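You operate a simulated robot arm through the tools that you are given. There is no shell and no other tool. Be economical: measure what you need, move in short steps, check, and stop when the job is done.

You run a simulated two-armed robot. Do the job below in one go: nothing can be reset, and whatever is moved stays where it is left.

## Task
Take the cream tea towel from the middle board of the corner shelf and lay it out flat on the top of washer one.
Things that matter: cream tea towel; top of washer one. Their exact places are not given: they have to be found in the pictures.

The check looks at the end state, three seconds after you hand in, the way a careful person would. Anything else that was tipped, shoved, dropped, spilled or broken makes it a failure. Flat cloth is picked up by pressing the open fingertips on it (5 to 10 N) and closing them slowly along it; thin cloth reads only 2 to 8 mm in the jaws.

## Robot
Two 7-joint arms with two-finger parallel grippers on one trunk, on a base that drives. Base frame: it is fixed to the floor where the robot stands at the start and does not move with it; the origin is under the middle of the robot, x ahead of it, y to its left, z up; the surface under the hand at the start is at about z = 0.8. Units: m, degrees, N and s.
The left shoulder is at the start at [0.05, 0.168, 1.107], the right one opposite. With the tool pointing down near the work surface each hand reaches from about 0.2 to 0.66 m from the robot's upright axis, wherever it stands, measured 20 degrees to its own side. Places, roughly: top of washer one [-0.6, 1.1, 0.8]. Payload 1.57 kg a hand.
The TCP of each hand is the grasp point between the finger pads, 0.03 m short of the fingertips. In the tool frame z runs along the fingers and y along their closing line. The gripper opens to 0.08 m. The fingers are 0.017 m wide and 0.012 m thick; the gripper's body (0.04 by 0.082 m) begins 0.08 m behind the TCP.
Orientation is that of the tool frame in the base frame, as a unit quaternion [x, y, z, w]. With the fingers straight down and closing along the base's y, the tool's x points along the base's -x, its y along +y and its z along -z.

## Interface
- The arms move only by the tool send_rows. It takes "left_series", "right_series" or both (then of equal length, played together; a hand with none holds still); each is a list of rows, each an object (a shift or turn left out is 0, a gripper value left out holds the last) with "delta_pos": the shift along the tool's x, y, z in m, a list of three; "rot": the turn, a rotation vector about the tool's x, y, z in degrees, a list of three; "grip": the opening, from 0 (shut) to 1 (fully open). In form: [{"delta_pos": [x, y, z], "rot": [wx, wy, wz], "grip": grip}, ...]. A call has 1 to 8 rows; each row is the pose to reach, as a shift and turn from the pose commanded when the call began, along the tool's axes at that moment. Each row takes 0.2 s and may step no farther than 0.05 m and 8.6 degrees from the row before; otherwise, or with a gripper value out of range, the whole call is refused. Where a pose cannot be reached the arm comes as near as it can. A force on the tool above 40 N (or 10 N above the force at the start of the call, whichever is more), or a blocked arm, ends the call early, and 0.2 s more pass. The fingers move at their own pace (about 0.045 m/s each) and stop on an object; they squeeze with about 38 N. The grip force told is the motor's: it shows also when the fingers shut on nothing. Time passes only in rows, and 0.2 s behind the last, so rows that repeat a pose let the fingers close. It gives the time, the measured TCP pose, the force on the tool (base axes), the opening and the grip force at its end, in the units of the frame above (readings bear some noise), with the torque about the TCP (base axes, N m) and any sound that the robot's microphone picked up.
- Cameras (640 x 400 px; columns grow to the right, rows downward): "scene" is now at [0.1199, -0.0051, 1.3024]; the picture's right is [-0.04, -1.00, 0.00], its down [-0.70, 0.03, -0.71] and it looks along [0.71, -0.03, -0.70] (base axes); focal length 268 px, centre (320, 200). "left" rides on the left gripper at [0.072, 0.007, -0.122] in its tool frame; the picture's right is [-0.09, 1.00, 0.00], its down [-0.84, -0.08, -0.54] and it looks along [-0.54, -0.05, 0.84] (tool axes); focal length 238 px, centre (320, 200). "right" rides on the right gripper at [0.072, -0.007, -0.122] in its tool frame; the picture's right is [0.09, 1.00, 0.00], its down [-0.84, 0.08, -0.54] and it looks along [-0.54, 0.05, 0.84] (tool axes); focal length 238 px, centre (320, 200).
- grab_frame(camera): a new picture of that camera. No time passes.
- lift_body(by): slides the trunk up (or, below 0, down) by that many m; the arms and the scene camera ride with it, the base frame stays. It gives what a move gives, with no picture.
- roll_base(legs): drives the robot by 1 to 6 legs, each [ahead, left, turn to the left] in m, m and degrees, along the robot's own axes; the way and the turn of a leg run together, so that a leg with both is an arc; at most 1.5 m and 180 degrees a leg. The arms and the cameras ride along, it lands a little off, and it stops where it bumps. It gives what a move gives.
- pan_tilt(pan, tilt): turns the head with the scene camera to pan (to the left, within 80 degrees either way) and tilt (down, from -29 to 69), counted from straight ahead of the robot. It gives what a move gives.
- measure_at(camera, pixels): for up to 12 pixels [column, row] of the newest picture of that camera ("zoom" is the newest enlarged one), the place [x, y, z] in the base frame of the surface seen there, good to about 0.002 m. No time passes.
- close_up(camera, box): a new picture of the part [left, top, right, bottom] of that camera's present view, enlarged. No time passes.
- finish_job(): hands the job in; it is judged then, once.

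Go step by step. Measure first, check grasps and placings, and put right what went wrong. The budget is 80 turns and 58 pictures, counting those below and the enlarged ones. Unless the task says otherwise, let go and move clear before handing in, and close with one line.

The tools are called after ">>>" as a command line: name --argument value ..., lists and objects as JSON in quotes. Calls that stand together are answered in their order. send_rows: Moves the arms, as the interface text tells. Its arguments: {"type":"object","properties":{"left_series":{"type":"array","items":{"type":"object","properties":{"delta_pos":{"type":"array","items":{"type":"number"}},"rot":{"type":"array","items":{"type":"number"}},"grip":{"type":"number"}}}},"right_series":{"type":"array","items":{"type":"object","properties":{"delta_pos":{"type":"array","items":{"type":"number"}},"rot":{"type":"array","items":{"type":"number"}},"grip":{"type":"number"}}}}},"required":[]} The other tools are called the same way: lift_body (by) slides the trunk up or down; roll_base (legs) drives the base; pan_tilt (pan, tilt) turns the head that bears the scene camera; grab_frame (camera) takes a picture; measure_at (camera, pixels) gives the place of the surface under pixels of a picture; close_up (camera, box) takes an enlarged picture of a part of a camera's view; finish_job () hands the job in.

At the start:

```text
clock: 0.0
left_ee_pos: [0.4272, 0.1428, 0.9888]
left_tool_rot: [0.0, 1.0, 0.0, 0.001]
left_force: [-0.5, 0.7, -0.3]
left_ft_torque: [-0.01, 0.0, 0.0]
left_width: 0.0801
left_grip_force: 0.0
right_ee_pos: [0.5032, -0.2835, 0.949]
right_tool_rot: [0.0, 1.0, 0.0, 0.0]
right_force: [-0.6, 1.1, 0.2]
right_ft_torque: [0.01, 0.01, 0.0]
right_width: 0.0802
right_grip_force: 0.2
trunk travel left (down, up): [-0.275, 0.168]
robot x, y, heading: [0.0023, 0.0026, -0.1]
head pan, tilt: [-2.5, 44.7]
```

scene: 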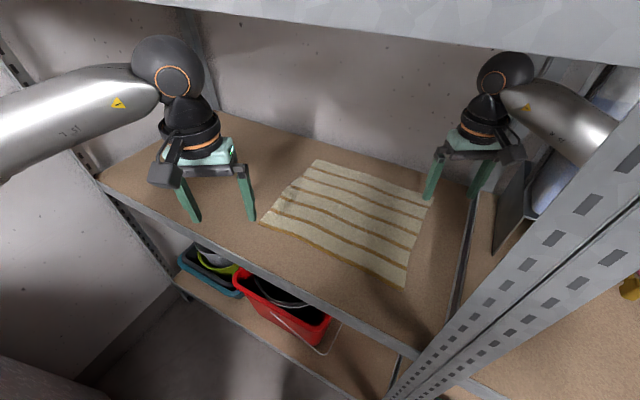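
right: 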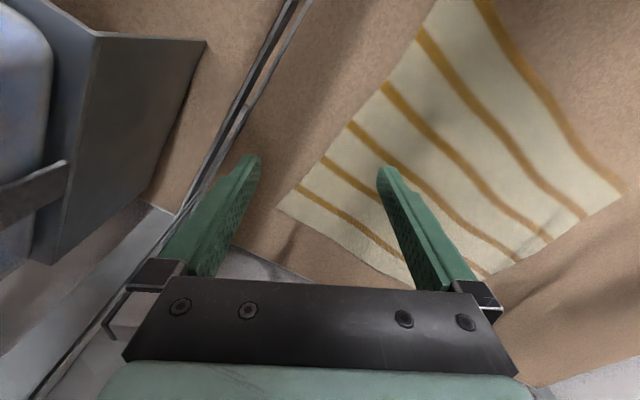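
left: 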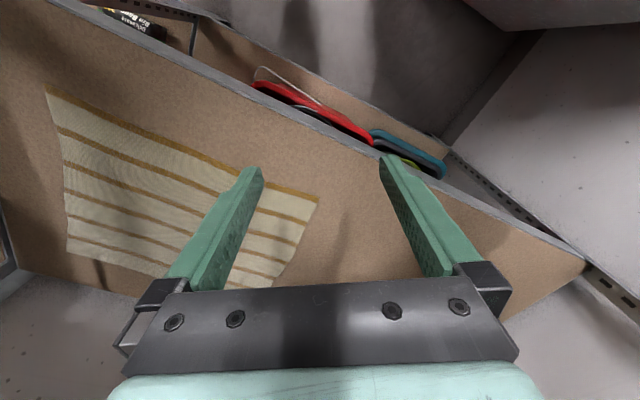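

The towel lies on the board with corners near scene pixels (318,160), (432,200), (403,287), (262,222). I'll measure them, along with the board around the towel and the shelf above.

>>> measure_at --camera "scene" --pixels '[[318, 161], [430, 201], [403, 285], [264, 222], [340, 220], [250, 250], [420, 230], [300, 280], [450, 60], [250, 15], [466, 220], [400, 340]]'

>>> pan_tilt --pan 80 --tilt 30

>>> grab_frame --camera "scene"

```text
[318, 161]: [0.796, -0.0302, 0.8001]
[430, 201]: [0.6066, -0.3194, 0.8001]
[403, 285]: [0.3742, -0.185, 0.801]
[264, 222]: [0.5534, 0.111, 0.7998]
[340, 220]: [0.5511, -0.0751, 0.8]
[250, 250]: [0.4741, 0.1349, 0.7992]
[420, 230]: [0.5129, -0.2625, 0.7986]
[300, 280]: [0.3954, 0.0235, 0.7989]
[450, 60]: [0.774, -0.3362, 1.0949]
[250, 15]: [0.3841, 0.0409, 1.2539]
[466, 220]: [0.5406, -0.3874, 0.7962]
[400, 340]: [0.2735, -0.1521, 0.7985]
```

```text
clock: 1.6
left_ee_pos: [0.427, 0.1427, 0.9896]
left_tool_rot: [0.0, 1.0, 0.0, 0.0]
left_force: [-0.9, -0.6, 0.0]
left_ft_torque: [-0.05, -0.03, -0.01]
left_width: 0.0797
left_grip_force: 0.1
right_ee_pos: [0.5038, -0.2817, 0.9481]
right_tool_rot: [-0.001, 1.0, 0.0, 0.0]
right_force: [1.1, -0.5, -0.8]
right_ft_torque: [0.0, -0.01, -0.02]
right_width: 0.0801
right_grip_force: 0.1
trunk travel left (down, up): [-0.275, 0.168]
robot x, y, heading: [-0.0009, -0.0025, 0.1]
head pan, tilt: [80.0, 30.0]
```

```text
54 pictures are left
```

scene: 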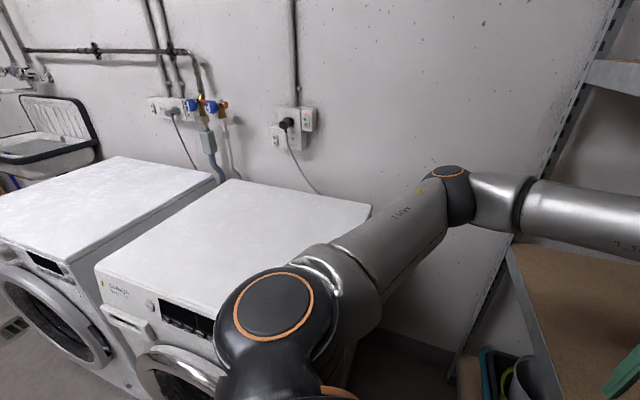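

Two washers stand to the left; I'll measure their tops to identify which one is near [-0.6, 1.1].

>>> measure_at --camera "scene" --pixels '[[232, 181], [368, 206], [98, 266], [215, 310], [240, 230], [122, 157], [212, 178], [2, 238], [110, 200], [90, 255], [310, 120], [210, 140]]'

```text
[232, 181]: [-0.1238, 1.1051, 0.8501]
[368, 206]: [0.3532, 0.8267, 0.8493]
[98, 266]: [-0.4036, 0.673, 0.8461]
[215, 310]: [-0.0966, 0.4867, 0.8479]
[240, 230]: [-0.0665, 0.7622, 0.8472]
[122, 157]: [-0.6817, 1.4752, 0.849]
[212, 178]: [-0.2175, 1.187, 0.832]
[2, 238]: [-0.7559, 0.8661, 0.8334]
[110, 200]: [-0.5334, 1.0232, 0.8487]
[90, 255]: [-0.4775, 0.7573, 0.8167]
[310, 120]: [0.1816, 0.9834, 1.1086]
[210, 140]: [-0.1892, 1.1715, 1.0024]
```

The left-hand washer (top z≈0.849, centre ≈(-0.58, 1.11)) is washer one. The towel's near edge, from C (0.374,-0.185) to D (0.553,0.111), runs parallel to the shelf front. I'll turn both grippers 59° so they close across that edge, then move them above its two ends.

>>> send_rows --left_series '[{"delta_pos": [-0.0195, -0.0104, 0.0], "rot": [0, 0, -8.43], "grip": 0.45}, {"delta_pos": [-0.039, -0.0208, 0.01], "rot": [0, 0, -16.86]}, {"delta_pos": [-0.0585, -0.0312, 0.02], "rot": [0, 0, -25.29]}, {"delta_pos": [-0.078, -0.0416, 0.04], "rot": [0, 0, -33.7]}, {"delta_pos": [-0.0976, -0.052, 0.06], "rot": [0, 0, -42.1]}, {"delta_pos": [-0.117, -0.0625, 0.075], "rot": [0, 0, -50.6]}, {"delta_pos": [-0.1366, -0.0729, 0.09], "rot": [0, 0, -59]}, {"delta_pos": [-0.1366, -0.0729, 0.09], "rot": [0, 0, -59]}]' --right_series '[{"delta_pos": [0.0126, 0.0153, 0.0], "rot": [0, 0, -8.43], "grip": 0.45}, {"delta_pos": [0.0252, 0.0306, 0.01], "rot": [0, 0, -16.86]}, {"delta_pos": [0.0379, 0.0458, 0.015], "rot": [0, 0, -25.29]}, {"delta_pos": [0.0505, 0.061, 0.02], "rot": [0, 0, -33.7]}, {"delta_pos": [0.0631, 0.0764, 0.03], "rot": [0, 0, -42.1]}, {"delta_pos": [0.0758, 0.0916, 0.04], "rot": [0, 0, -50.6]}, {"delta_pos": [0.0884, 0.1069, 0.048], "rot": [0, 0, -59]}, {"delta_pos": [0.0884, 0.1069, 0.048], "rot": [0, 0, -59]}]'

>>> pan_tilt --pan -10 --tilt 45

>>> grab_frame --camera "scene"

>>> grab_frame --camera "left"

>>> grab_frame --camera "right"

```text
clock: 3.4
left_ee_pos: [0.5633, 0.071, 0.9002]
left_tool_rot: [-0.493, 0.87, 0.001, 0.001]
left_force: [0.1, -0.3, 0.1]
left_ft_torque: [0.03, 0.0, 0.03]
left_width: 0.036
left_grip_force: 0.0
right_ee_pos: [0.3713, -0.1889, 0.8836]
right_tool_rot: [-0.494, 0.87, 0.001, 0.001]
right_force: [0.1, 0.6, -0.8]
right_ft_torque: [0.01, -0.02, -0.01]
right_width: 0.0359
right_grip_force: 0.1
right hand out of reach, approached as far as the arm can: row 7, 8
trunk travel left (down, up): [-0.275, 0.168]
robot x, y, heading: [-0.0036, 0.0003, 0.0]
head pan, tilt: [80.0, 30.0]
```

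```text
clock: 5.0
left_ee_pos: [0.5646, 0.0706, 0.8987]
left_tool_rot: [-0.492, 0.87, 0.0, 0.002]
left_force: [0.1, 0.1, 0.9]
left_ft_torque: [0.01, 0.0, 0.04]
left_width: 0.0358
left_grip_force: 0.1
right_ee_pos: [0.3741, -0.1888, 0.884]
right_tool_rot: [-0.493, 0.87, 0.0, 0.0]
right_force: [1.1, 0.6, 0.6]
right_ft_torque: [0.01, 0.02, 0.0]
right_width: 0.036
right_grip_force: 0.0
trunk travel left (down, up): [-0.275, 0.168]
robot x, y, heading: [-0.0015, 0.001, 0.1]
head pan, tilt: [-10.0, 45.0]
```

```text
53 pictures are left
```

scene: 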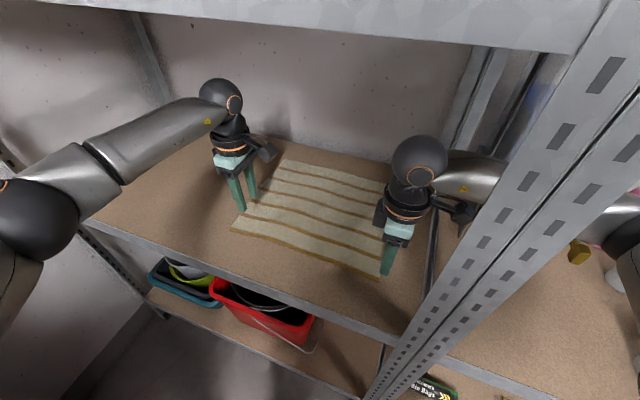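

```text
52 pictures are left
```

left: 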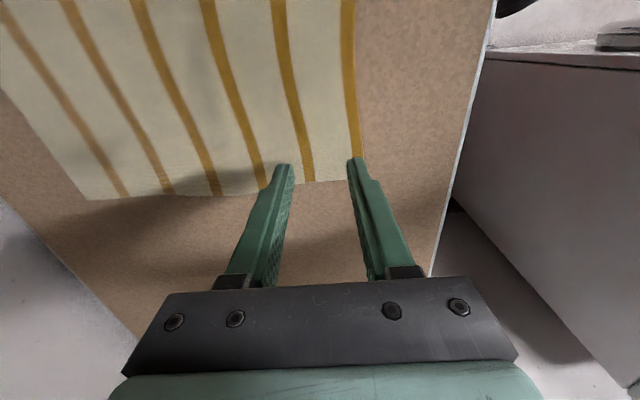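

```text
51 pictures are left
```

right: 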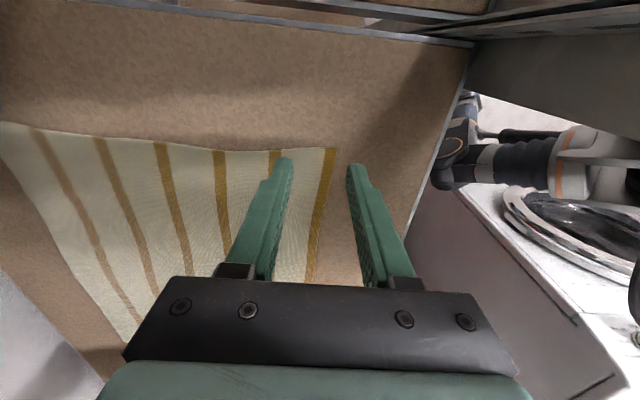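

The right arm goes around the outside of the shelf post (scene pixels ~(480,260)), which restricts both its reach and our way out. I'll measure the post and the arm.

>>> measure_at --camera "scene" --pixels '[[500, 250], [420, 350], [560, 130], [530, 300], [470, 180], [620, 215], [580, 40], [240, 10], [250, 272], [100, 225], [360, 330], [590, 250]]'

>>> pan_tilt --pan -55 --tilt 40

>>> grab_frame --camera "scene"

```text
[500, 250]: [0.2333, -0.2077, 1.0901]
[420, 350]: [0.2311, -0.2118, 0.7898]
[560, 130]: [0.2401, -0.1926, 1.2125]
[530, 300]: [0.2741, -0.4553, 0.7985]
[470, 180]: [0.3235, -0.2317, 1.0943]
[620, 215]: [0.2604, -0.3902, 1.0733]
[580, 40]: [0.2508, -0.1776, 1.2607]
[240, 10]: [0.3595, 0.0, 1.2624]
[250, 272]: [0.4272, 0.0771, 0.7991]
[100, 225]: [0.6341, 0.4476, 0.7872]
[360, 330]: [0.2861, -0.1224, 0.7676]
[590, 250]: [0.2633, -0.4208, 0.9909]
```

```text
clock: 6.1
left_ee_pos: [0.5647, 0.0694, 0.8989]
left_tool_rot: [-0.493, 0.87, 0.0, 0.001]
left_force: [0.0, -0.6, 0.2]
left_ft_torque: [0.0, -0.04, 0.0]
left_width: 0.0361
left_grip_force: 0.0
right_ee_pos: [0.3733, -0.1889, 0.8826]
right_tool_rot: [-0.493, 0.87, 0.0, -0.001]
right_force: [-0.6, 0.4, 0.0]
right_ft_torque: [0.0, 0.02, -0.01]
right_width: 0.0363
right_grip_force: 0.0
trunk travel left (down, up): [-0.275, 0.168]
robot x, y, heading: [0.0015, 0.0012, 0.1]
head pan, tilt: [-55.0, 40.0]
```

```text
50 pictures are left
```

scene: 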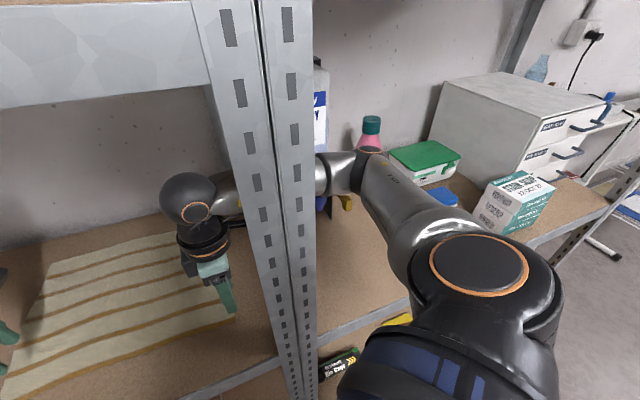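

The right forearm threads behind the post at (0.23,-0.21) from the neighbouring bay. Before backing it out I'll measure that bay's objects and front edge.

>>> measure_at --camera "scene" --pixels '[[320, 100], [370, 125], [420, 150], [345, 200], [350, 270], [378, 318], [560, 235], [510, 210], [310, 320], [240, 330], [400, 230], [335, 180]]'

>>> close_up --camera "scene" --box '[140, 40, 460, 240]'

```text
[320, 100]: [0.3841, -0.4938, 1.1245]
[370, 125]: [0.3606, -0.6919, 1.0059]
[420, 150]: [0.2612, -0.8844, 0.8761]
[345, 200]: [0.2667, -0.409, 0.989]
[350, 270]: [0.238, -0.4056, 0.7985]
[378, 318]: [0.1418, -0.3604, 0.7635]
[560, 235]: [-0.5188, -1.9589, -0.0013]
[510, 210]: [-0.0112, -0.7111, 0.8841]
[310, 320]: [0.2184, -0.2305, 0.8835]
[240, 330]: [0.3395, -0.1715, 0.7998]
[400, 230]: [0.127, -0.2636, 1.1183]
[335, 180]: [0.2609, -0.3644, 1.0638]
```

```text
2.00 times, centred on (300, 140) of scene
```

zoom: 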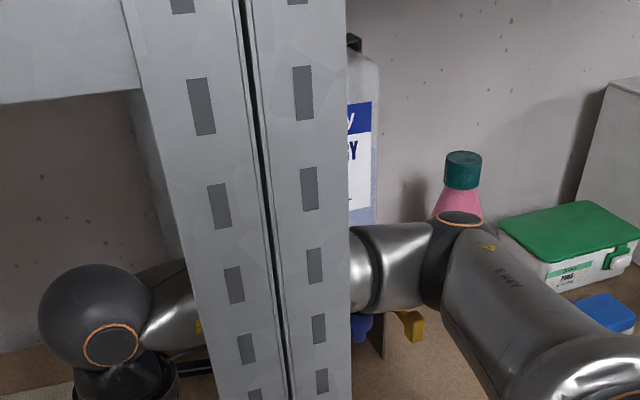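

A tall jerrycan with a yellow tap stands right beside the arm. I'll measure it and the arm precisely to plan the withdrawal.

>>> measure_at --camera "zoom" --pixels '[[365, 150], [352, 45], [408, 325], [360, 330], [380, 265], [460, 220], [500, 290], [465, 160], [160, 290], [100, 290], [340, 300], [150, 200]]'

>>> grab_frame --camera "right"

```text
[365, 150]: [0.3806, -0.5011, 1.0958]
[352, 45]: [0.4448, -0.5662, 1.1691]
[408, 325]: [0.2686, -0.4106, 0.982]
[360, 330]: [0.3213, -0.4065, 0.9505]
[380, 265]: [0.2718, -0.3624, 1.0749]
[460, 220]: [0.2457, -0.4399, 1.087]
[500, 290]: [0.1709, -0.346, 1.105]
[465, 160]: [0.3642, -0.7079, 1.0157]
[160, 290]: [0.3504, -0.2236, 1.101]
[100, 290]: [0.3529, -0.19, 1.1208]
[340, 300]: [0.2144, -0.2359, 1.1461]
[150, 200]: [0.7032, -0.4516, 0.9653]
```

```text
48 pictures are left
```

right: 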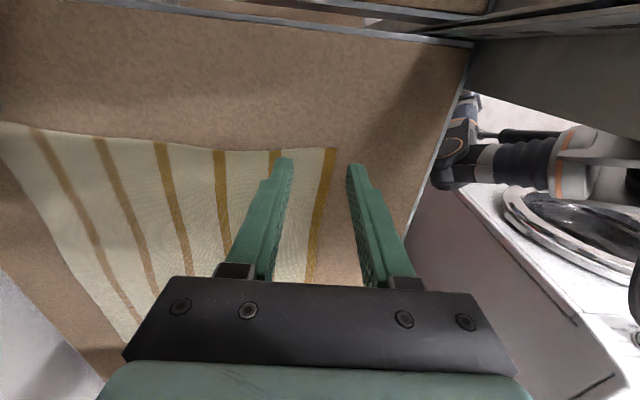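

Turning the base clockwise in place sweeps the right hand (radius ≈0.42) between the post (≤0.35) and the tap (≈0.49), so that is the way out. First I'll pull the left hand out of the bay along its own y.

>>> send_rows --left_series '[{"delta_pos": [0, 0, -0.04]}, {"delta_pos": [0, 0.045, -0.06]}, {"delta_pos": [0, 0.09, -0.08]}, {"delta_pos": [0, 0.135, -0.08]}, {"delta_pos": [0, 0.18, -0.08]}, {"delta_pos": [0, 0.225, -0.08]}, {"delta_pos": [0, 0.27, -0.08]}, {"delta_pos": [0, 0.29, -0.08]}]'

>>> roll_base --legs '[[0, 0, -8]]'

>>> grab_frame --camera "scene"

>>> grab_frame --camera "right"

```text
clock: 7.9
left_ee_pos: [0.3135, 0.2211, 0.9801]
left_tool_rot: [-0.493, 0.87, -0.001, 0.002]
left_force: [-0.7, 0.0, 0.4]
left_ft_torque: [0.0, 0.0, 0.03]
left_width: 0.036
left_grip_force: 0.0
right_ee_pos: [0.3728, -0.187, 0.8822]
right_tool_rot: [-0.493, 0.87, 0.0, 0.0]
right_force: [0.1, 0.2, 0.1]
right_ft_torque: [0.0, 0.01, -0.02]
right_width: 0.0364
right_grip_force: 0.1
trunk travel left (down, up): [-0.275, 0.168]
robot x, y, heading: [0.0001, -0.0034, 0.1]
head pan, tilt: [-55.0, 40.0]
```

```text
clock: 8.9
left_ee_pos: [0.342, 0.1753, 0.9797]
left_tool_rot: [-0.431, 0.902, -0.001, 0.001]
left_force: [-0.7, -0.7, -0.2]
left_ft_torque: [0.01, 0.0, -0.03]
left_width: 0.0359
left_grip_force: 0.0
right_ee_pos: [0.3435, -0.2382, 0.8827]
right_tool_rot: [-0.431, 0.902, -0.001, 0.001]
right_force: [-0.8, 0.5, -0.1]
right_ft_torque: [-0.01, -0.04, 0.0]
right_width: 0.0361
right_grip_force: 0.1
trunk travel left (down, up): [-0.275, 0.168]
robot x, y, heading: [-0.0024, 0.0032, -8.0]
head pan, tilt: [-55.0, 40.0]
```

```text
47 pictures are left
```

scene: 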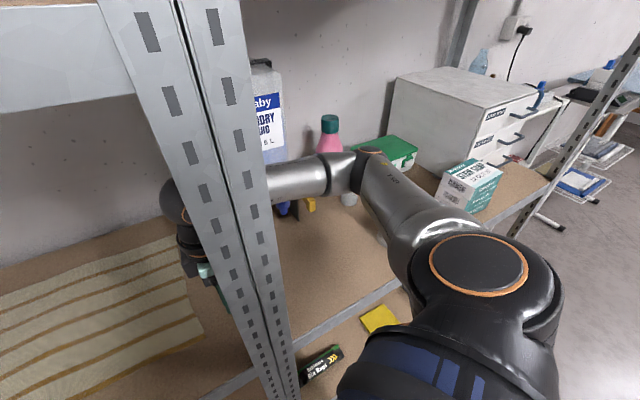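

```text
46 pictures are left
```

right: 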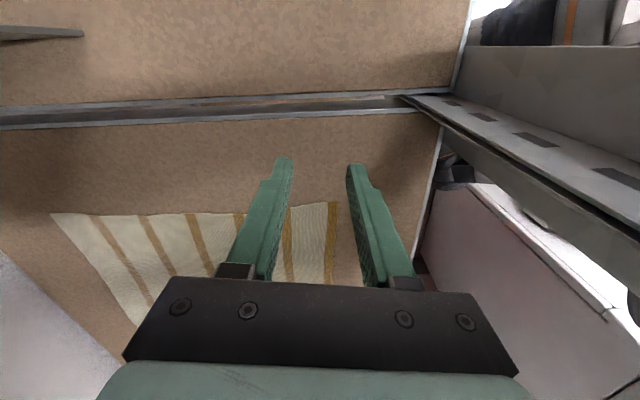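

The turn went cleanly. In the right view the post passes beside the gripper at about (500,140), with the stand edge at (40,33), so I'll measure both clearances.

>>> measure_at --camera "right" --pixels '[[405, 97], [440, 118], [520, 165], [600, 195], [560, 135], [80, 33], [20, 33], [200, 100]]'

>>> measure_at --camera "scene" --pixels '[[283, 208], [310, 205], [270, 130], [330, 140], [400, 150], [470, 180], [262, 280], [230, 100]]'

```text
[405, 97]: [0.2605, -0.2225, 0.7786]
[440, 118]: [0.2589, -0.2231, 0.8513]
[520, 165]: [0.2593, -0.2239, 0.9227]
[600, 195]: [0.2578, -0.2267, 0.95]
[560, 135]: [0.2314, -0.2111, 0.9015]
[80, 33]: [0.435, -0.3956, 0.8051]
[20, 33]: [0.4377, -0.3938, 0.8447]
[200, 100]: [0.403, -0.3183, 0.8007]
```

```text
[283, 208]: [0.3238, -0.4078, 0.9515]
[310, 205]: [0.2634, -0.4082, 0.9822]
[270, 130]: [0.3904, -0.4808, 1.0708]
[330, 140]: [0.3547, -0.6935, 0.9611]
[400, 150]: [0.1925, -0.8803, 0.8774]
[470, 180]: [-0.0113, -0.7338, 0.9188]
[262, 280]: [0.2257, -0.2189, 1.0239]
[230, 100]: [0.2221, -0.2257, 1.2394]
```

Clearances are as predicted (post back corner radius 0.344, tap 0.486). I'll keep turning in steps.

>>> roll_base --legs '[[0, 0, -9]]'

>>> grab_frame --camera "scene"

>>> grab_frame --camera "right"

```text
clock: 10.0
left_ee_pos: [0.3655, 0.1189, 0.9808]
left_tool_rot: [-0.36, 0.933, 0.0, 0.001]
left_force: [-0.6, 0.0, 0.4]
left_ft_torque: [0.0, 0.01, 0.0]
left_width: 0.036
left_grip_force: 0.1
right_ee_pos: [0.3019, -0.2889, 0.8828]
right_tool_rot: [-0.359, 0.933, 0.0, 0.0]
right_force: [0.5, 0.3, -0.7]
right_ft_torque: [-0.01, 0.0, 0.03]
right_width: 0.0359
right_grip_force: 0.1
trunk travel left (down, up): [-0.275, 0.168]
robot x, y, heading: [0.0015, 0.0001, -17.0]
head pan, tilt: [-55.0, 40.0]
```

```text
45 pictures are left
```

scene: 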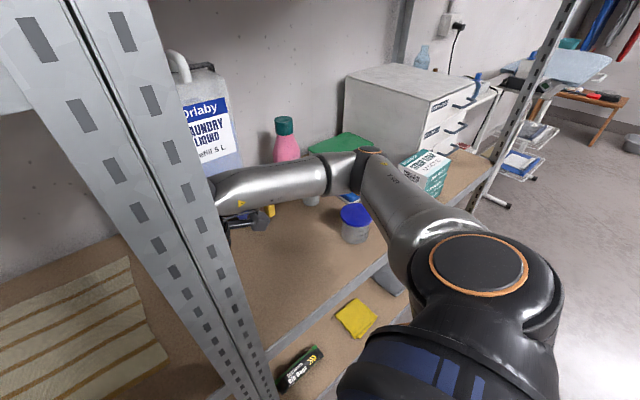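

```text
44 pictures are left
```

right: 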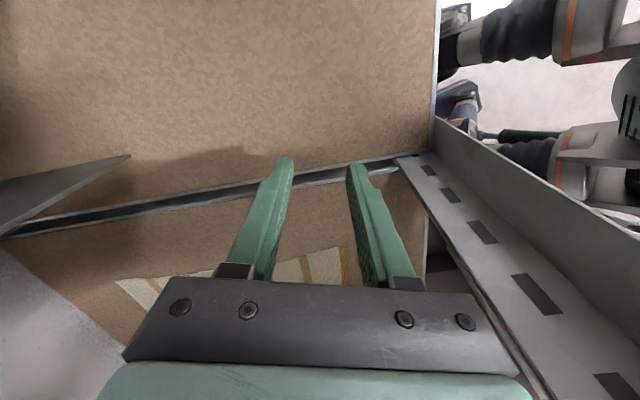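

The post is about to pass. A jar with a blue lid shows up at scene (355,222) below the elbow; I'll measure it plus the panel edge and box.

>>> measure_at --camera "scene" --pixels '[[355, 213], [342, 222], [355, 240], [270, 210], [262, 218], [310, 200], [420, 170], [375, 275], [480, 180], [415, 180]]'

>>> measure_at --camera "right" --pixels '[[128, 158], [60, 190], [410, 170], [480, 300], [435, 130]]'

```text
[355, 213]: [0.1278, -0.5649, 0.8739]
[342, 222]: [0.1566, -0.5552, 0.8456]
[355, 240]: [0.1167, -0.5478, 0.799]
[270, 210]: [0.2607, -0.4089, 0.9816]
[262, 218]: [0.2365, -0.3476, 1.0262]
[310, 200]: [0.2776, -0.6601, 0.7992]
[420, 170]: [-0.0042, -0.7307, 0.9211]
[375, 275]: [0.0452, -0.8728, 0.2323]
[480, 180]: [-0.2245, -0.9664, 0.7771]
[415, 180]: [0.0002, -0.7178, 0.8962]
```

```text
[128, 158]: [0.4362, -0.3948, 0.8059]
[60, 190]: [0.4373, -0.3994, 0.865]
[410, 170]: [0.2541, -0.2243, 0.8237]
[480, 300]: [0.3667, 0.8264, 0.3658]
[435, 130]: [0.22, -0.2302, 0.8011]
```

The hand has room on both sides. Continuing the turn in two steps.

>>> roll_base --legs '[[0, 0, -12]]'

>>> grab_frame --camera "scene"

>>> grab_frame --camera "right"

```text
clock: 11.2
left_ee_pos: [0.3839, 0.0405, 0.9781]
left_tool_rot: [-0.26, 0.966, 0.0, 0.001]
left_force: [-0.1, -0.3, -0.3]
left_ft_torque: [0.0, -0.02, 0.01]
left_width: 0.036
left_grip_force: 0.0
right_ee_pos: [0.2343, -0.3447, 0.8828]
right_tool_rot: [-0.261, 0.965, -0.001, 0.001]
right_force: [-0.8, -0.1, -0.5]
right_ft_torque: [0.02, 0.0, -0.05]
right_width: 0.0362
right_grip_force: 0.0
trunk travel left (down, up): [-0.275, 0.168]
robot x, y, heading: [0.0017, -0.0013, -28.9]
head pan, tilt: [-55.0, 40.0]
```

```text
43 pictures are left
```

scene: 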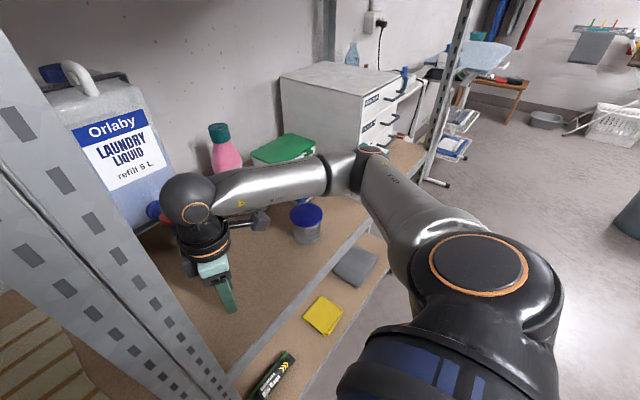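

```text
42 pictures are left
```

right: 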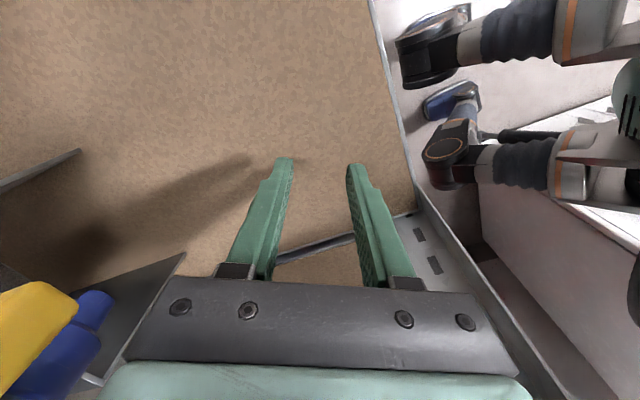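

The hand is now to the right of the post and past the tap. I'll turn another 8° for clearance, then back straight out of the bay and turn to face the shelf.

>>> roll_base --legs '[[0, 0, -8], [-0.35, -0.03, 0]]'

>>> grab_frame --camera "scene"

```text
clock: 14.0
left_ee_pos: [0.0886, 0.1731, 0.9792]
left_tool_rot: [-0.196, 0.981, -0.001, 0.001]
left_force: [-0.6, -0.4, 0.3]
left_ft_torque: [0.03, 0.01, 0.01]
left_width: 0.0359
left_grip_force: 0.0
right_ee_pos: [-0.1079, -0.1904, 0.8821]
right_tool_rot: [-0.196, 0.981, 0.0, -0.001]
right_force: [-0.3, 0.7, 0.7]
right_ft_torque: [0.03, -0.01, -0.02]
right_width: 0.036
right_grip_force: 0.0
trunk travel left (down, up): [-0.275, 0.168]
robot x, y, heading: [-0.2944, 0.1788, -36.5]
head pan, tilt: [-55.0, 40.0]
```

```text
41 pictures are left
```

scene: 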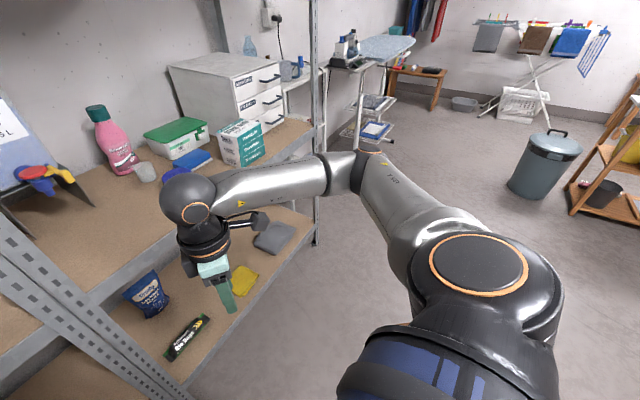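

Both arms are free of the shelf. I'll return the grippers to their natural orientation (closing along the shelf front), then drive to face the bay squarely in front of the towel, staying clear of washer two's corner.

>>> send_rows --left_series '[{"rot": [0, 0, 8.43]}, {"rot": [0, 0, 16.86]}, {"rot": [0, 0, 25.29]}, {"rot": [0, 0, 33.7]}, {"rot": [0, 0, 42.1]}, {"rot": [0, 0, 50.6]}, {"rot": [0, 0, 59]}, {"rot": [0, 0, 59]}]' --right_series '[{"delta_pos": [0, 0, -0.01], "rot": [0, 0, 8.43]}, {"delta_pos": [0, 0, -0.02], "rot": [0, 0, 16.86]}, {"delta_pos": [0, 0, -0.03], "rot": [0, 0, 25.29]}, {"delta_pos": [0, 0, -0.04], "rot": [0, 0, 33.7]}, {"delta_pos": [0, 0, -0.05], "rot": [0, 0, 42.1]}, {"delta_pos": [0, 0, -0.06], "rot": [0, 0, 50.6]}, {"delta_pos": [0, 0, -0.07], "rot": [0, 0, 59]}, {"delta_pos": [0, 0, -0.07], "rot": [0, 0, 59]}]'

>>> roll_base --legs '[[0, 0, 5.5]]'

>>> pan_tilt --pan 0 --tilt 45

>>> grab_frame --camera "scene"

```text
clock: 15.8
left_ee_pos: [0.0902, 0.1728, 0.9792]
left_tool_rot: [0.315, 0.949, 0.0, 0.0]
left_force: [0.0, -1.1, -1.0]
left_ft_torque: [-0.01, 0.02, 0.02]
left_width: 0.0359
left_grip_force: 0.1
right_ee_pos: [-0.1063, -0.1906, 0.9535]
right_tool_rot: [0.313, 0.95, -0.001, 0.0]
right_force: [0.3, 0.2, 0.4]
right_ft_torque: [-0.03, 0.0, 0.03]
right_width: 0.0361
right_grip_force: 0.0
trunk travel left (down, up): [-0.275, 0.168]
robot x, y, heading: [-0.2952, 0.1845, -36.4]
head pan, tilt: [-55.0, 40.0]
```

```text
clock: 16.7
left_ee_pos: [0.0894, 0.2099, 0.9794]
left_tool_rot: [0.267, 0.964, 0.0, 0.001]
left_force: [0.2, -0.1, -0.2]
left_ft_torque: [0.01, 0.01, -0.04]
left_width: 0.0359
left_grip_force: 0.0
right_ee_pos: [-0.073, -0.17, 0.9535]
right_tool_rot: [0.267, 0.964, 0.0, -0.001]
right_force: [-0.3, 0.2, 0.3]
right_ft_torque: [-0.03, 0.01, 0.01]
right_width: 0.0358
right_grip_force: 0.0
trunk travel left (down, up): [-0.275, 0.168]
robot x, y, heading: [-0.2928, 0.187, -31.2]
head pan, tilt: [-55.0, 40.0]
```

```text
clock: 18.0
left_ee_pos: [0.0902, 0.2093, 0.9784]
left_tool_rot: [0.267, 0.964, 0.0, 0.001]
left_force: [0.3, 0.2, 0.3]
left_ft_torque: [0.03, -0.04, 0.04]
left_width: 0.0361
left_grip_force: 0.1
right_ee_pos: [-0.0723, -0.1707, 0.9528]
right_tool_rot: [0.267, 0.964, -0.001, 0.0]
right_force: [-0.5, 0.3, -0.9]
right_ft_torque: [-0.01, 0.01, -0.01]
right_width: 0.036
right_grip_force: 0.0
trunk travel left (down, up): [-0.275, 0.168]
robot x, y, heading: [-0.2933, 0.1821, -31.2]
head pan, tilt: [0.0, 45.0]
```

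```text
40 pictures are left
```

scene: 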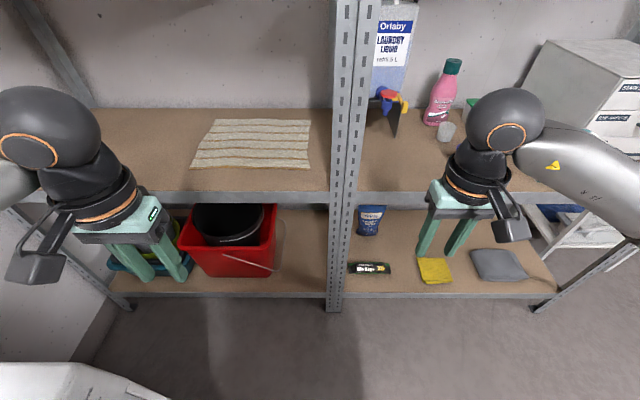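

Clear front view: the towel is flat at (190–312, 120–168), with the post at about (350,150). I'll move the right hand left and back a little so it clears the post, then drive up to the bay.

>>> send_rows --right_series '[{"delta_pos": [0.02, 0.03, 0]}, {"delta_pos": [0.04, 0.065, 0]}, {"delta_pos": [0.05, 0.1, 0]}, {"delta_pos": [0.05, 0.13, 0]}, {"delta_pos": [0.05, 0.13, 0]}]'

>>> roll_base --legs '[[0.21, 0.095, 0]]'

>>> grab_frame --camera "scene"

```text
clock: 19.2
left_ee_pos: [0.0894, 0.2085, 0.9788]
left_tool_rot: [0.266, 0.964, 0.0, 0.0]
left_force: [-0.2, 0.3, -0.2]
left_ft_torque: [0.01, 0.01, -0.01]
left_width: 0.0362
left_grip_force: 0.1
right_ee_pos: [-0.0499, -0.0328, 0.9537]
right_tool_rot: [0.267, 0.964, -0.001, 0.0]
right_force: [0.9, -0.4, -0.9]
right_ft_torque: [0.02, -0.01, -0.01]
right_width: 0.0362
right_grip_force: 0.1
trunk travel left (down, up): [-0.275, 0.168]
robot x, y, heading: [-0.2978, 0.1801, -31.0]
head pan, tilt: [0.0, 45.0]
```

```text
clock: 20.8
left_ee_pos: [0.2565, 0.1255, 0.978]
left_tool_rot: [0.267, 0.964, 0.0, 0.002]
left_force: [0.2, 0.5, 0.2]
left_ft_torque: [-0.01, 0.0, 0.0]
left_width: 0.0363
left_grip_force: 0.0
right_ee_pos: [0.1174, -0.1172, 0.9537]
right_tool_rot: [0.268, 0.963, 0.001, 0.001]
right_force: [-0.5, 0.0, 0.7]
right_ft_torque: [0.01, -0.03, 0.02]
right_width: 0.0361
right_grip_force: 0.1
trunk travel left (down, up): [-0.275, 0.168]
robot x, y, heading: [-0.1272, 0.0981, -31.1]
head pan, tilt: [0.0, 45.0]
stopped in leg 1: the robot was blocked; the commanded pose is now the measured one
```

```text
39 pictures are left
```

scene: 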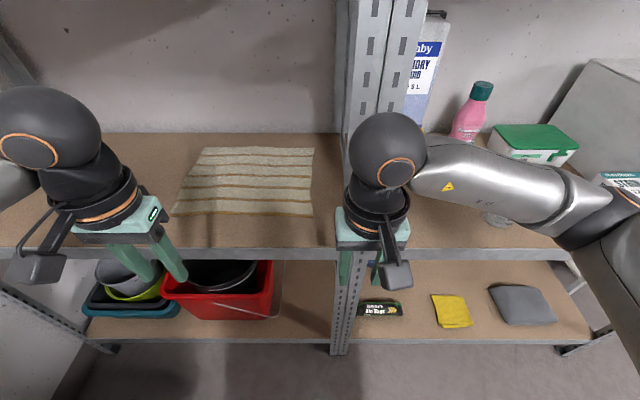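

The base stopped against washer two's front (s≈0.02 along the shelf), but the hands read no force. New plan from here: the left hand pinches the middle of the towel's front edge and slides it about 8 cm to the front of the board. There the right hand can reach corner C in front of the post. I'll bring the left hand above the mid-edge.

>>> send_rows --left_series '[{"delta_pos": [-0.04, -0.004, 0.0]}, {"delta_pos": [-0.08, -0.008, 0.0]}, {"delta_pos": [-0.12, -0.012, 0.01]}, {"delta_pos": [-0.16, -0.017, 0.03]}, {"delta_pos": [-0.205, -0.021, 0.05]}, {"delta_pos": [-0.25, -0.026, 0.08]}, {"delta_pos": [-0.285, -0.03, 0.11]}, {"delta_pos": [-0.285, -0.03, 0.11]}]'

>>> grab_frame --camera "scene"

>>> grab_frame --camera "left"

```text
refused: row 6 steps farther than a row can; nothing moved
```

```text
38 pictures are left
```

scene: 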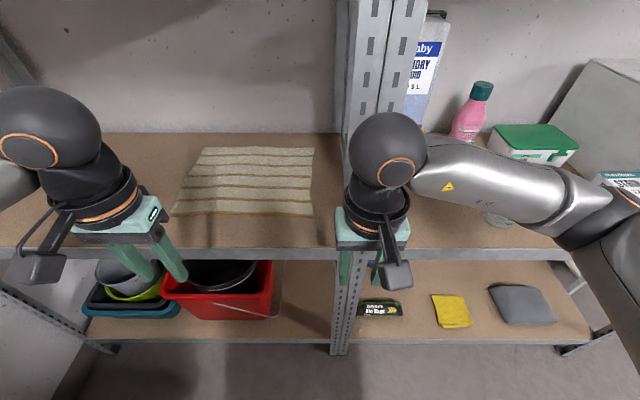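

```text
37 pictures are left
```

left: 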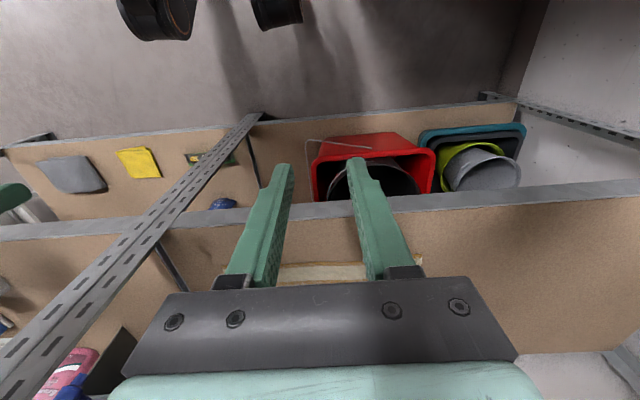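

A row stepped too far, so the call was refused and nothing moved. I'll resend with smaller steps.

>>> send_rows --left_series '[{"delta_pos": [-0.04, -0.004, 0.0]}, {"delta_pos": [-0.08, -0.008, 0.01]}, {"delta_pos": [-0.12, -0.012, 0.025]}, {"delta_pos": [-0.16, -0.017, 0.04]}, {"delta_pos": [-0.2, -0.021, 0.06]}, {"delta_pos": [-0.245, -0.026, 0.08]}, {"delta_pos": [-0.285, -0.03, 0.105]}, {"delta_pos": [-0.285, -0.03, 0.11]}]'

>>> grab_frame --camera "left"

```text
clock: 22.6
left_ee_pos: [0.4854, -0.0478, 0.8683]
left_tool_rot: [0.268, 0.963, 0.0, 0.002]
left_force: [0.0, -0.7, -0.7]
left_ft_torque: [0.0, 0.04, 0.01]
left_width: 0.0362
left_grip_force: 0.0
right_ee_pos: [0.1183, -0.1193, 0.9536]
right_tool_rot: [0.267, 0.964, -0.001, 0.0]
right_force: [0.2, -0.6, -0.1]
right_ft_torque: [-0.06, -0.02, 0.02]
right_width: 0.0358
right_grip_force: 0.1
trunk travel left (down, up): [-0.275, 0.168]
robot x, y, heading: [-0.1286, 0.1011, -31.3]
head pan, tilt: [0.0, 45.0]
```

```text
36 pictures are left
```

left: 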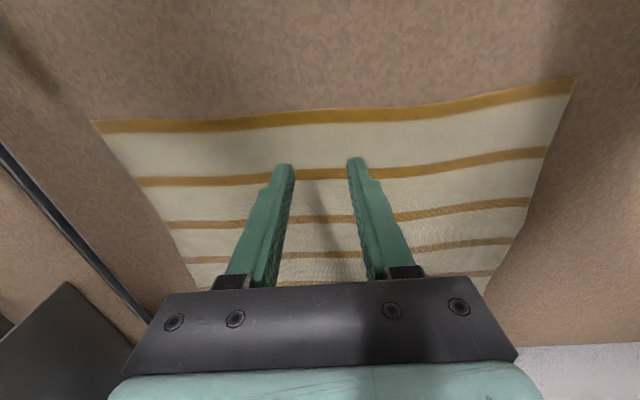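

The left TCP is over the mid-edge, about 2.4 cm in from it. I'll lower until the fingertips press on the cloth.

>>> send_rows --left_series '[{"delta_pos": [0, 0, 0.02]}, {"delta_pos": [0, 0, 0.03]}, {"delta_pos": [0, 0, 0.036]}, {"delta_pos": [0, 0, 0.038]}, {"delta_pos": [0, 0, 0.039]}]'

```text
clock: 23.8
left_ee_pos: [0.4856, -0.0489, 0.8317]
left_tool_rot: [0.267, 0.964, -0.001, 0.001]
left_force: [-1.0, 0.8, 5.7]
left_ft_torque: [0.02, 0.04, -0.01]
left_width: 0.0361
left_grip_force: 0.0
right_ee_pos: [0.1174, -0.1188, 0.9527]
right_tool_rot: [0.267, 0.964, 0.001, 0.0]
right_force: [-0.5, 1.3, -0.8]
right_ft_torque: [-0.01, 0.05, 0.02]
right_width: 0.0361
right_grip_force: 0.0
trunk travel left (down, up): [-0.275, 0.168]
robot x, y, heading: [-0.1264, 0.0971, -31.1]
head pan, tilt: [0.0, 45.0]
```

The press reads 5.7 N, which is in range. Closing slowly.

>>> send_rows --left_series '[{"delta_pos": [0, 0, 0.0], "grip": 0.38}, {"grip": 0.3}, {"grip": 0.22}, {"grip": 0.15}, {"grip": 0.08}, {"grip": 0.0}, {"grip": 0.0}, {"grip": 0.0}]'

>>> grab_frame --camera "left"

```text
clock: 25.6
left_ee_pos: [0.4839, -0.048, 0.8314]
left_tool_rot: [0.268, 0.963, 0.0, 0.001]
left_force: [-0.7, -2.1, 9.9]
left_ft_torque: [-0.06, 0.04, 0.01]
left_width: 0.002
left_grip_force: 23.2
right_ee_pos: [0.1179, -0.1197, 0.9548]
right_tool_rot: [0.267, 0.964, 0.001, 0.001]
right_force: [-1.1, 0.3, -0.4]
right_ft_torque: [0.04, -0.01, -0.01]
right_width: 0.0363
right_grip_force: 0.0
trunk travel left (down, up): [-0.275, 0.168]
robot x, y, heading: [-0.1274, 0.0983, -31.1]
head pan, tilt: [0.0, 45.0]
```

```text
35 pictures are left
```

left: 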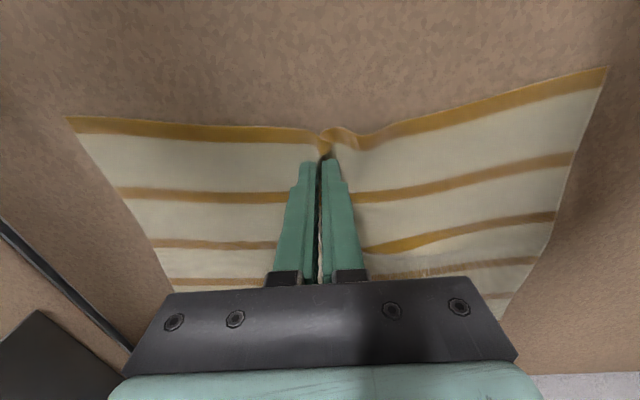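

The cloth is pinched at the mid-edge. I'll raise 4 mm and drag it slowly 8 cm toward the board front and 2 cm left.

>>> send_rows --left_series '[{"delta_pos": [0, 0, -0.004], "grip": 0}, {"delta_pos": [0.012, 0.003, -0.005]}, {"delta_pos": [0.024, 0.006, -0.005]}, {"delta_pos": [0.036, 0.01, -0.005]}, {"delta_pos": [0.048, 0.014, -0.005]}, {"delta_pos": [0.06, 0.018, -0.005]}, {"delta_pos": [0.072, 0.02, -0.005]}, {"delta_pos": [0.08, 0.02, -0.004]}]'

>>> grab_frame --camera "scene"

>>> grab_frame --camera "left"

```text
clock: 27.4
left_ee_pos: [0.4263, 0.0113, 0.8353]
left_tool_rot: [0.268, 0.963, 0.0, 0.001]
left_force: [-0.4, 0.0, 0.5]
left_ft_torque: [0.0, 0.01, 0.05]
left_width: 0.0021
left_grip_force: 23.9
right_ee_pos: [0.1183, -0.1185, 0.9533]
right_tool_rot: [0.268, 0.964, 0.001, 0.0]
right_force: [0.3, 0.2, 0.0]
right_ft_torque: [0.0, -0.02, 0.01]
right_width: 0.0361
right_grip_force: 0.1
trunk travel left (down, up): [-0.275, 0.168]
robot x, y, heading: [-0.1283, 0.0986, -31.0]
head pan, tilt: [0.0, 45.0]
```

```text
34 pictures are left
```

scene: 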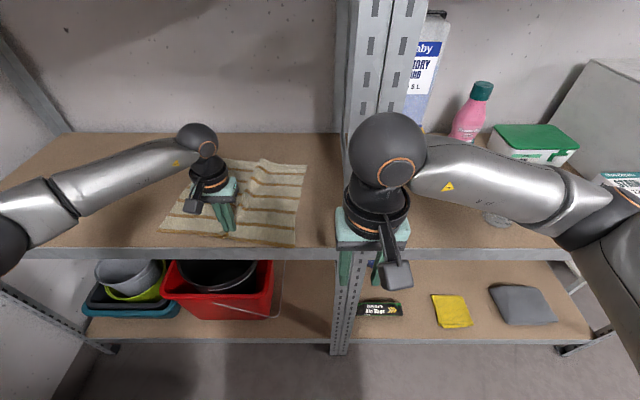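

```text
33 pictures are left
```

left: 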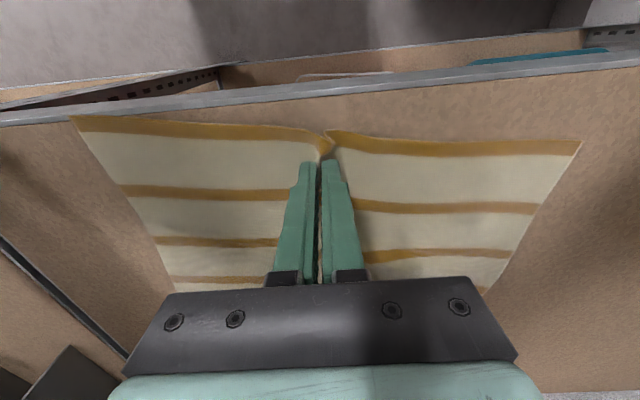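

The towel followed neatly and its front edge is now close to the lip. I'll measure the two front corners and the lip.

>>> measure_at --camera "left" --pixels '[[76, 122], [574, 146], [120, 188], [538, 205], [310, 140], [300, 95], [60, 118], [150, 240]]'

>>> measure_at --camera "scene" --pixels '[[294, 243], [163, 230], [310, 200], [304, 166], [230, 250]]'

```text
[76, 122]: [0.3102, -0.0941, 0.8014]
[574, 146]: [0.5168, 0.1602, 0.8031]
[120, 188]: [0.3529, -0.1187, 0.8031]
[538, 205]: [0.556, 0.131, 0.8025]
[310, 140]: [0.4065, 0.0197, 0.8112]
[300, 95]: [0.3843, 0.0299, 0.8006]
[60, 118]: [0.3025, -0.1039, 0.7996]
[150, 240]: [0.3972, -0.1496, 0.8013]
```

```text
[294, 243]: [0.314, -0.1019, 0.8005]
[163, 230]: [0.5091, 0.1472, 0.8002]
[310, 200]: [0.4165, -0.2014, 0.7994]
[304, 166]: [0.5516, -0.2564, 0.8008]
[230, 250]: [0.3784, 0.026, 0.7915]
```

C is now at (0.310,-0.096) and D at (0.515,0.158). The left hand will release, rise and go above D, while the right hand goes left past the front of the post and above C.

>>> send_rows --left_series '[{"delta_pos": [0, 0, 0], "grip": 0.3}, {"delta_pos": [0, 0, 0], "grip": 0.45}, {"delta_pos": [0, 0, -0.03]}, {"delta_pos": [0, 0.04, -0.04]}, {"delta_pos": [-0.01, 0.08, -0.04]}, {"delta_pos": [-0.02, 0.12, -0.035]}, {"delta_pos": [-0.0206, 0.1385, -0.033]}, {"delta_pos": [-0.0206, 0.1385, -0.033]}]' --right_series '[{"delta_pos": [0, 0.045, 0]}, {"delta_pos": [0, 0.09, 0.01]}, {"delta_pos": [-0.02, 0.125, 0.02]}, {"delta_pos": [-0.06, 0.144, 0.03]}, {"delta_pos": [-0.1, 0.144, 0.045]}, {"delta_pos": [-0.14, 0.144, 0.065]}, {"delta_pos": [-0.181, 0.144, 0.083]}, {"delta_pos": [-0.181, 0.144, 0.085]}]'

>>> grab_frame --camera "scene"

>>> grab_frame --camera "left"

>>> grab_frame --camera "right"

```text
clock: 29.2
left_ee_pos: [0.5151, 0.1183, 0.8671]
left_tool_rot: [0.268, 0.963, -0.001, 0.001]
left_force: [0.5, 0.5, 0.1]
left_ft_torque: [-0.01, 0.02, 0.01]
left_width: 0.0362
left_grip_force: 0.1
right_ee_pos: [0.3478, -0.0883, 0.8679]
right_tool_rot: [0.267, 0.964, 0.0, -0.001]
right_force: [-0.5, -0.2, 0.0]
right_ft_torque: [0.02, -0.03, -0.04]
right_width: 0.0359
right_grip_force: 0.1
trunk travel left (down, up): [-0.275, 0.168]
robot x, y, heading: [-0.1268, 0.0979, -31.0]
head pan, tilt: [0.0, 45.0]
```

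```text
32 pictures are left
```

scene: 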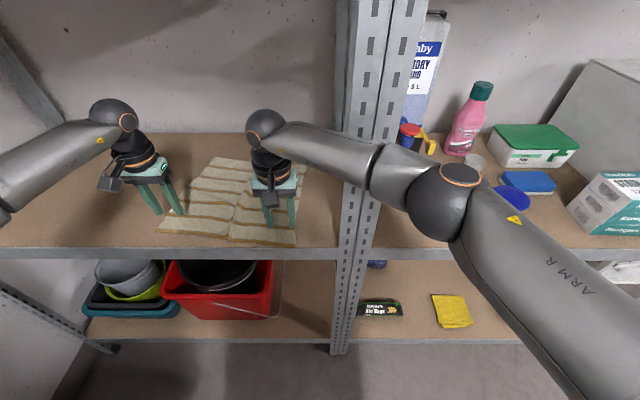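

```text
31 pictures are left
```

left: 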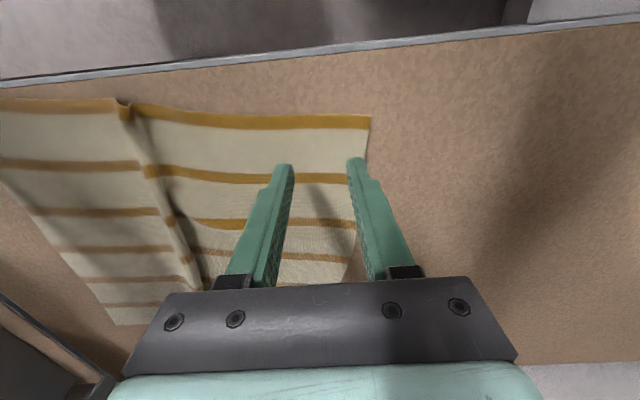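

```text
30 pictures are left
```

right: 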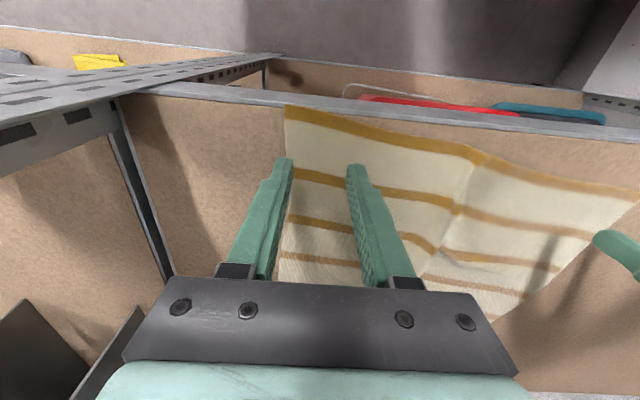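

Both hands are above the corners and the right forearm passes in front of the post. I'll re-measure the corners, since the towel relaxed a little.

>>> measure_at --camera "left" --pixels '[[368, 120], [340, 125], [362, 180], [352, 240], [300, 140]]'

>>> measure_at --camera "right" --pixels '[[287, 110], [300, 115], [288, 175], [320, 150], [400, 140]]'

```text
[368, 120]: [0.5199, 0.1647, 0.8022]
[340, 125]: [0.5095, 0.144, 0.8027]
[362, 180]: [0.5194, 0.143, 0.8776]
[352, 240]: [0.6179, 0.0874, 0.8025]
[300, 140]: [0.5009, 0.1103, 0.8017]
```

```text
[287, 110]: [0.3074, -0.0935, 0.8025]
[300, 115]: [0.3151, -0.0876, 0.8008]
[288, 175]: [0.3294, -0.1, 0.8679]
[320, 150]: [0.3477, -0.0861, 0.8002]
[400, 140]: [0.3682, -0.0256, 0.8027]
```

Insets look fine for the left; I'll shift the right 1 cm inward so both its fingers land on the cloth. Then I'll press both hands down.

>>> send_rows --left_series '[{"delta_pos": [0, 0, 0.01]}, {"delta_pos": [0, 0, 0.02]}, {"delta_pos": [0, 0, 0.03]}, {"delta_pos": [0, 0, 0.036]}, {"delta_pos": [0, 0, 0.038]}, {"delta_pos": [0, 0, 0.039]}]' --right_series '[{"delta_pos": [0, 0.01, 0.01]}, {"delta_pos": [0, 0.01, 0.02]}, {"delta_pos": [0, 0.01, 0.03]}, {"delta_pos": [0, 0.01, 0.036]}, {"delta_pos": [0, 0.01, 0.038]}, {"delta_pos": [0, 0.01, 0.039]}]'

```text
clock: 30.6
left_ee_pos: [0.5158, 0.1192, 0.831]
left_tool_rot: [0.269, 0.963, -0.001, 0.005]
left_force: [2.5, -1.0, 14.6]
left_ft_torque: [0.18, -0.2, -0.06]
left_width: 0.036
left_grip_force: 0.0
right_ee_pos: [0.3528, -0.0806, 0.8312]
right_tool_rot: [0.268, 0.964, 0.001, 0.002]
right_force: [2.7, 0.3, 13.1]
right_ft_torque: [-0.26, 0.18, 0.04]
right_width: 0.0356
right_grip_force: 0.1
trunk travel left (down, up): [-0.275, 0.168]
robot x, y, heading: [-0.1263, 0.0986, -31.2]
head pan, tilt: [0.0, 45.0]
```

Forces are about 14 N, slightly high. I'll ease up 1.5 mm and close slowly.

>>> send_rows --left_series '[{"delta_pos": [0, 0, -0.0015], "grip": 0.38}, {"delta_pos": [0, 0, -0.0015], "grip": 0.3}, {"delta_pos": [0, 0, -0.0015], "grip": 0.22}, {"delta_pos": [0, 0, -0.0015], "grip": 0.15}, {"delta_pos": [0, 0, -0.0015], "grip": 0.08}, {"delta_pos": [0, 0, -0.0015], "grip": 0}, {"delta_pos": [0, 0, -0.0015], "grip": 0}, {"delta_pos": [0, 0, -0.0015], "grip": 0}]' --right_series '[{"delta_pos": [0, 0, -0.0015], "grip": 0.38}, {"delta_pos": [0, 0, -0.0015], "grip": 0.3}, {"delta_pos": [0, 0, -0.0015], "grip": 0.22}, {"delta_pos": [0, 0, -0.0015], "grip": 0.15}, {"delta_pos": [0, 0, -0.0015], "grip": 0.08}, {"delta_pos": [0, 0, -0.0015], "grip": 0}, {"delta_pos": [0, 0, -0.0015], "grip": 0}, {"delta_pos": [0, 0, -0.0015], "grip": 0}]'

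>>> grab_frame --camera "left"

>>> grab_frame --camera "right"

```text
clock: 32.4
left_ee_pos: [0.515, 0.1185, 0.8312]
left_tool_rot: [0.268, 0.964, -0.001, 0.003]
left_force: [-1.2, 1.4, 14.1]
left_ft_torque: [0.11, -0.03, -0.01]
left_width: 0.0022
left_grip_force: 23.6
right_ee_pos: [0.351, -0.0797, 0.8315]
right_tool_rot: [0.267, 0.964, 0.001, 0.001]
right_force: [1.3, 1.5, 9.1]
right_ft_torque: [0.04, -0.06, 0.02]
right_width: 0.0024
right_grip_force: 24.2
trunk travel left (down, up): [-0.275, 0.168]
robot x, y, heading: [-0.1309, 0.0958, -31.0]
head pan, tilt: [0.0, 45.0]
```

```text
29 pictures are left
```

left: 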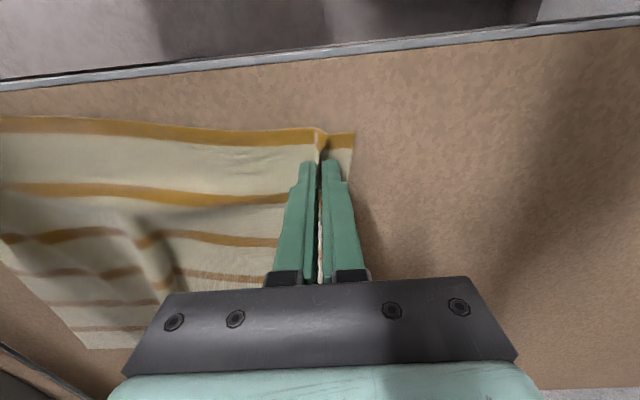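

```text
28 pictures are left
```

right: 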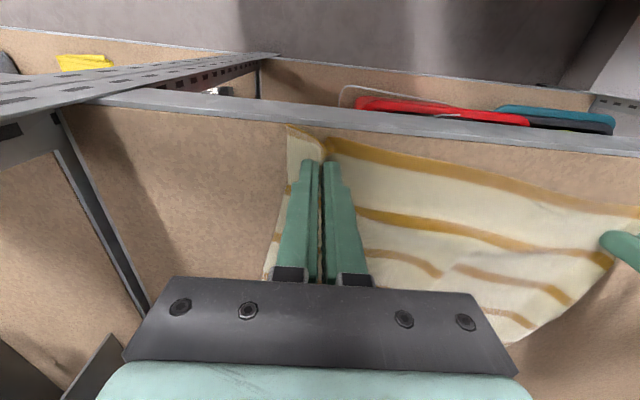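

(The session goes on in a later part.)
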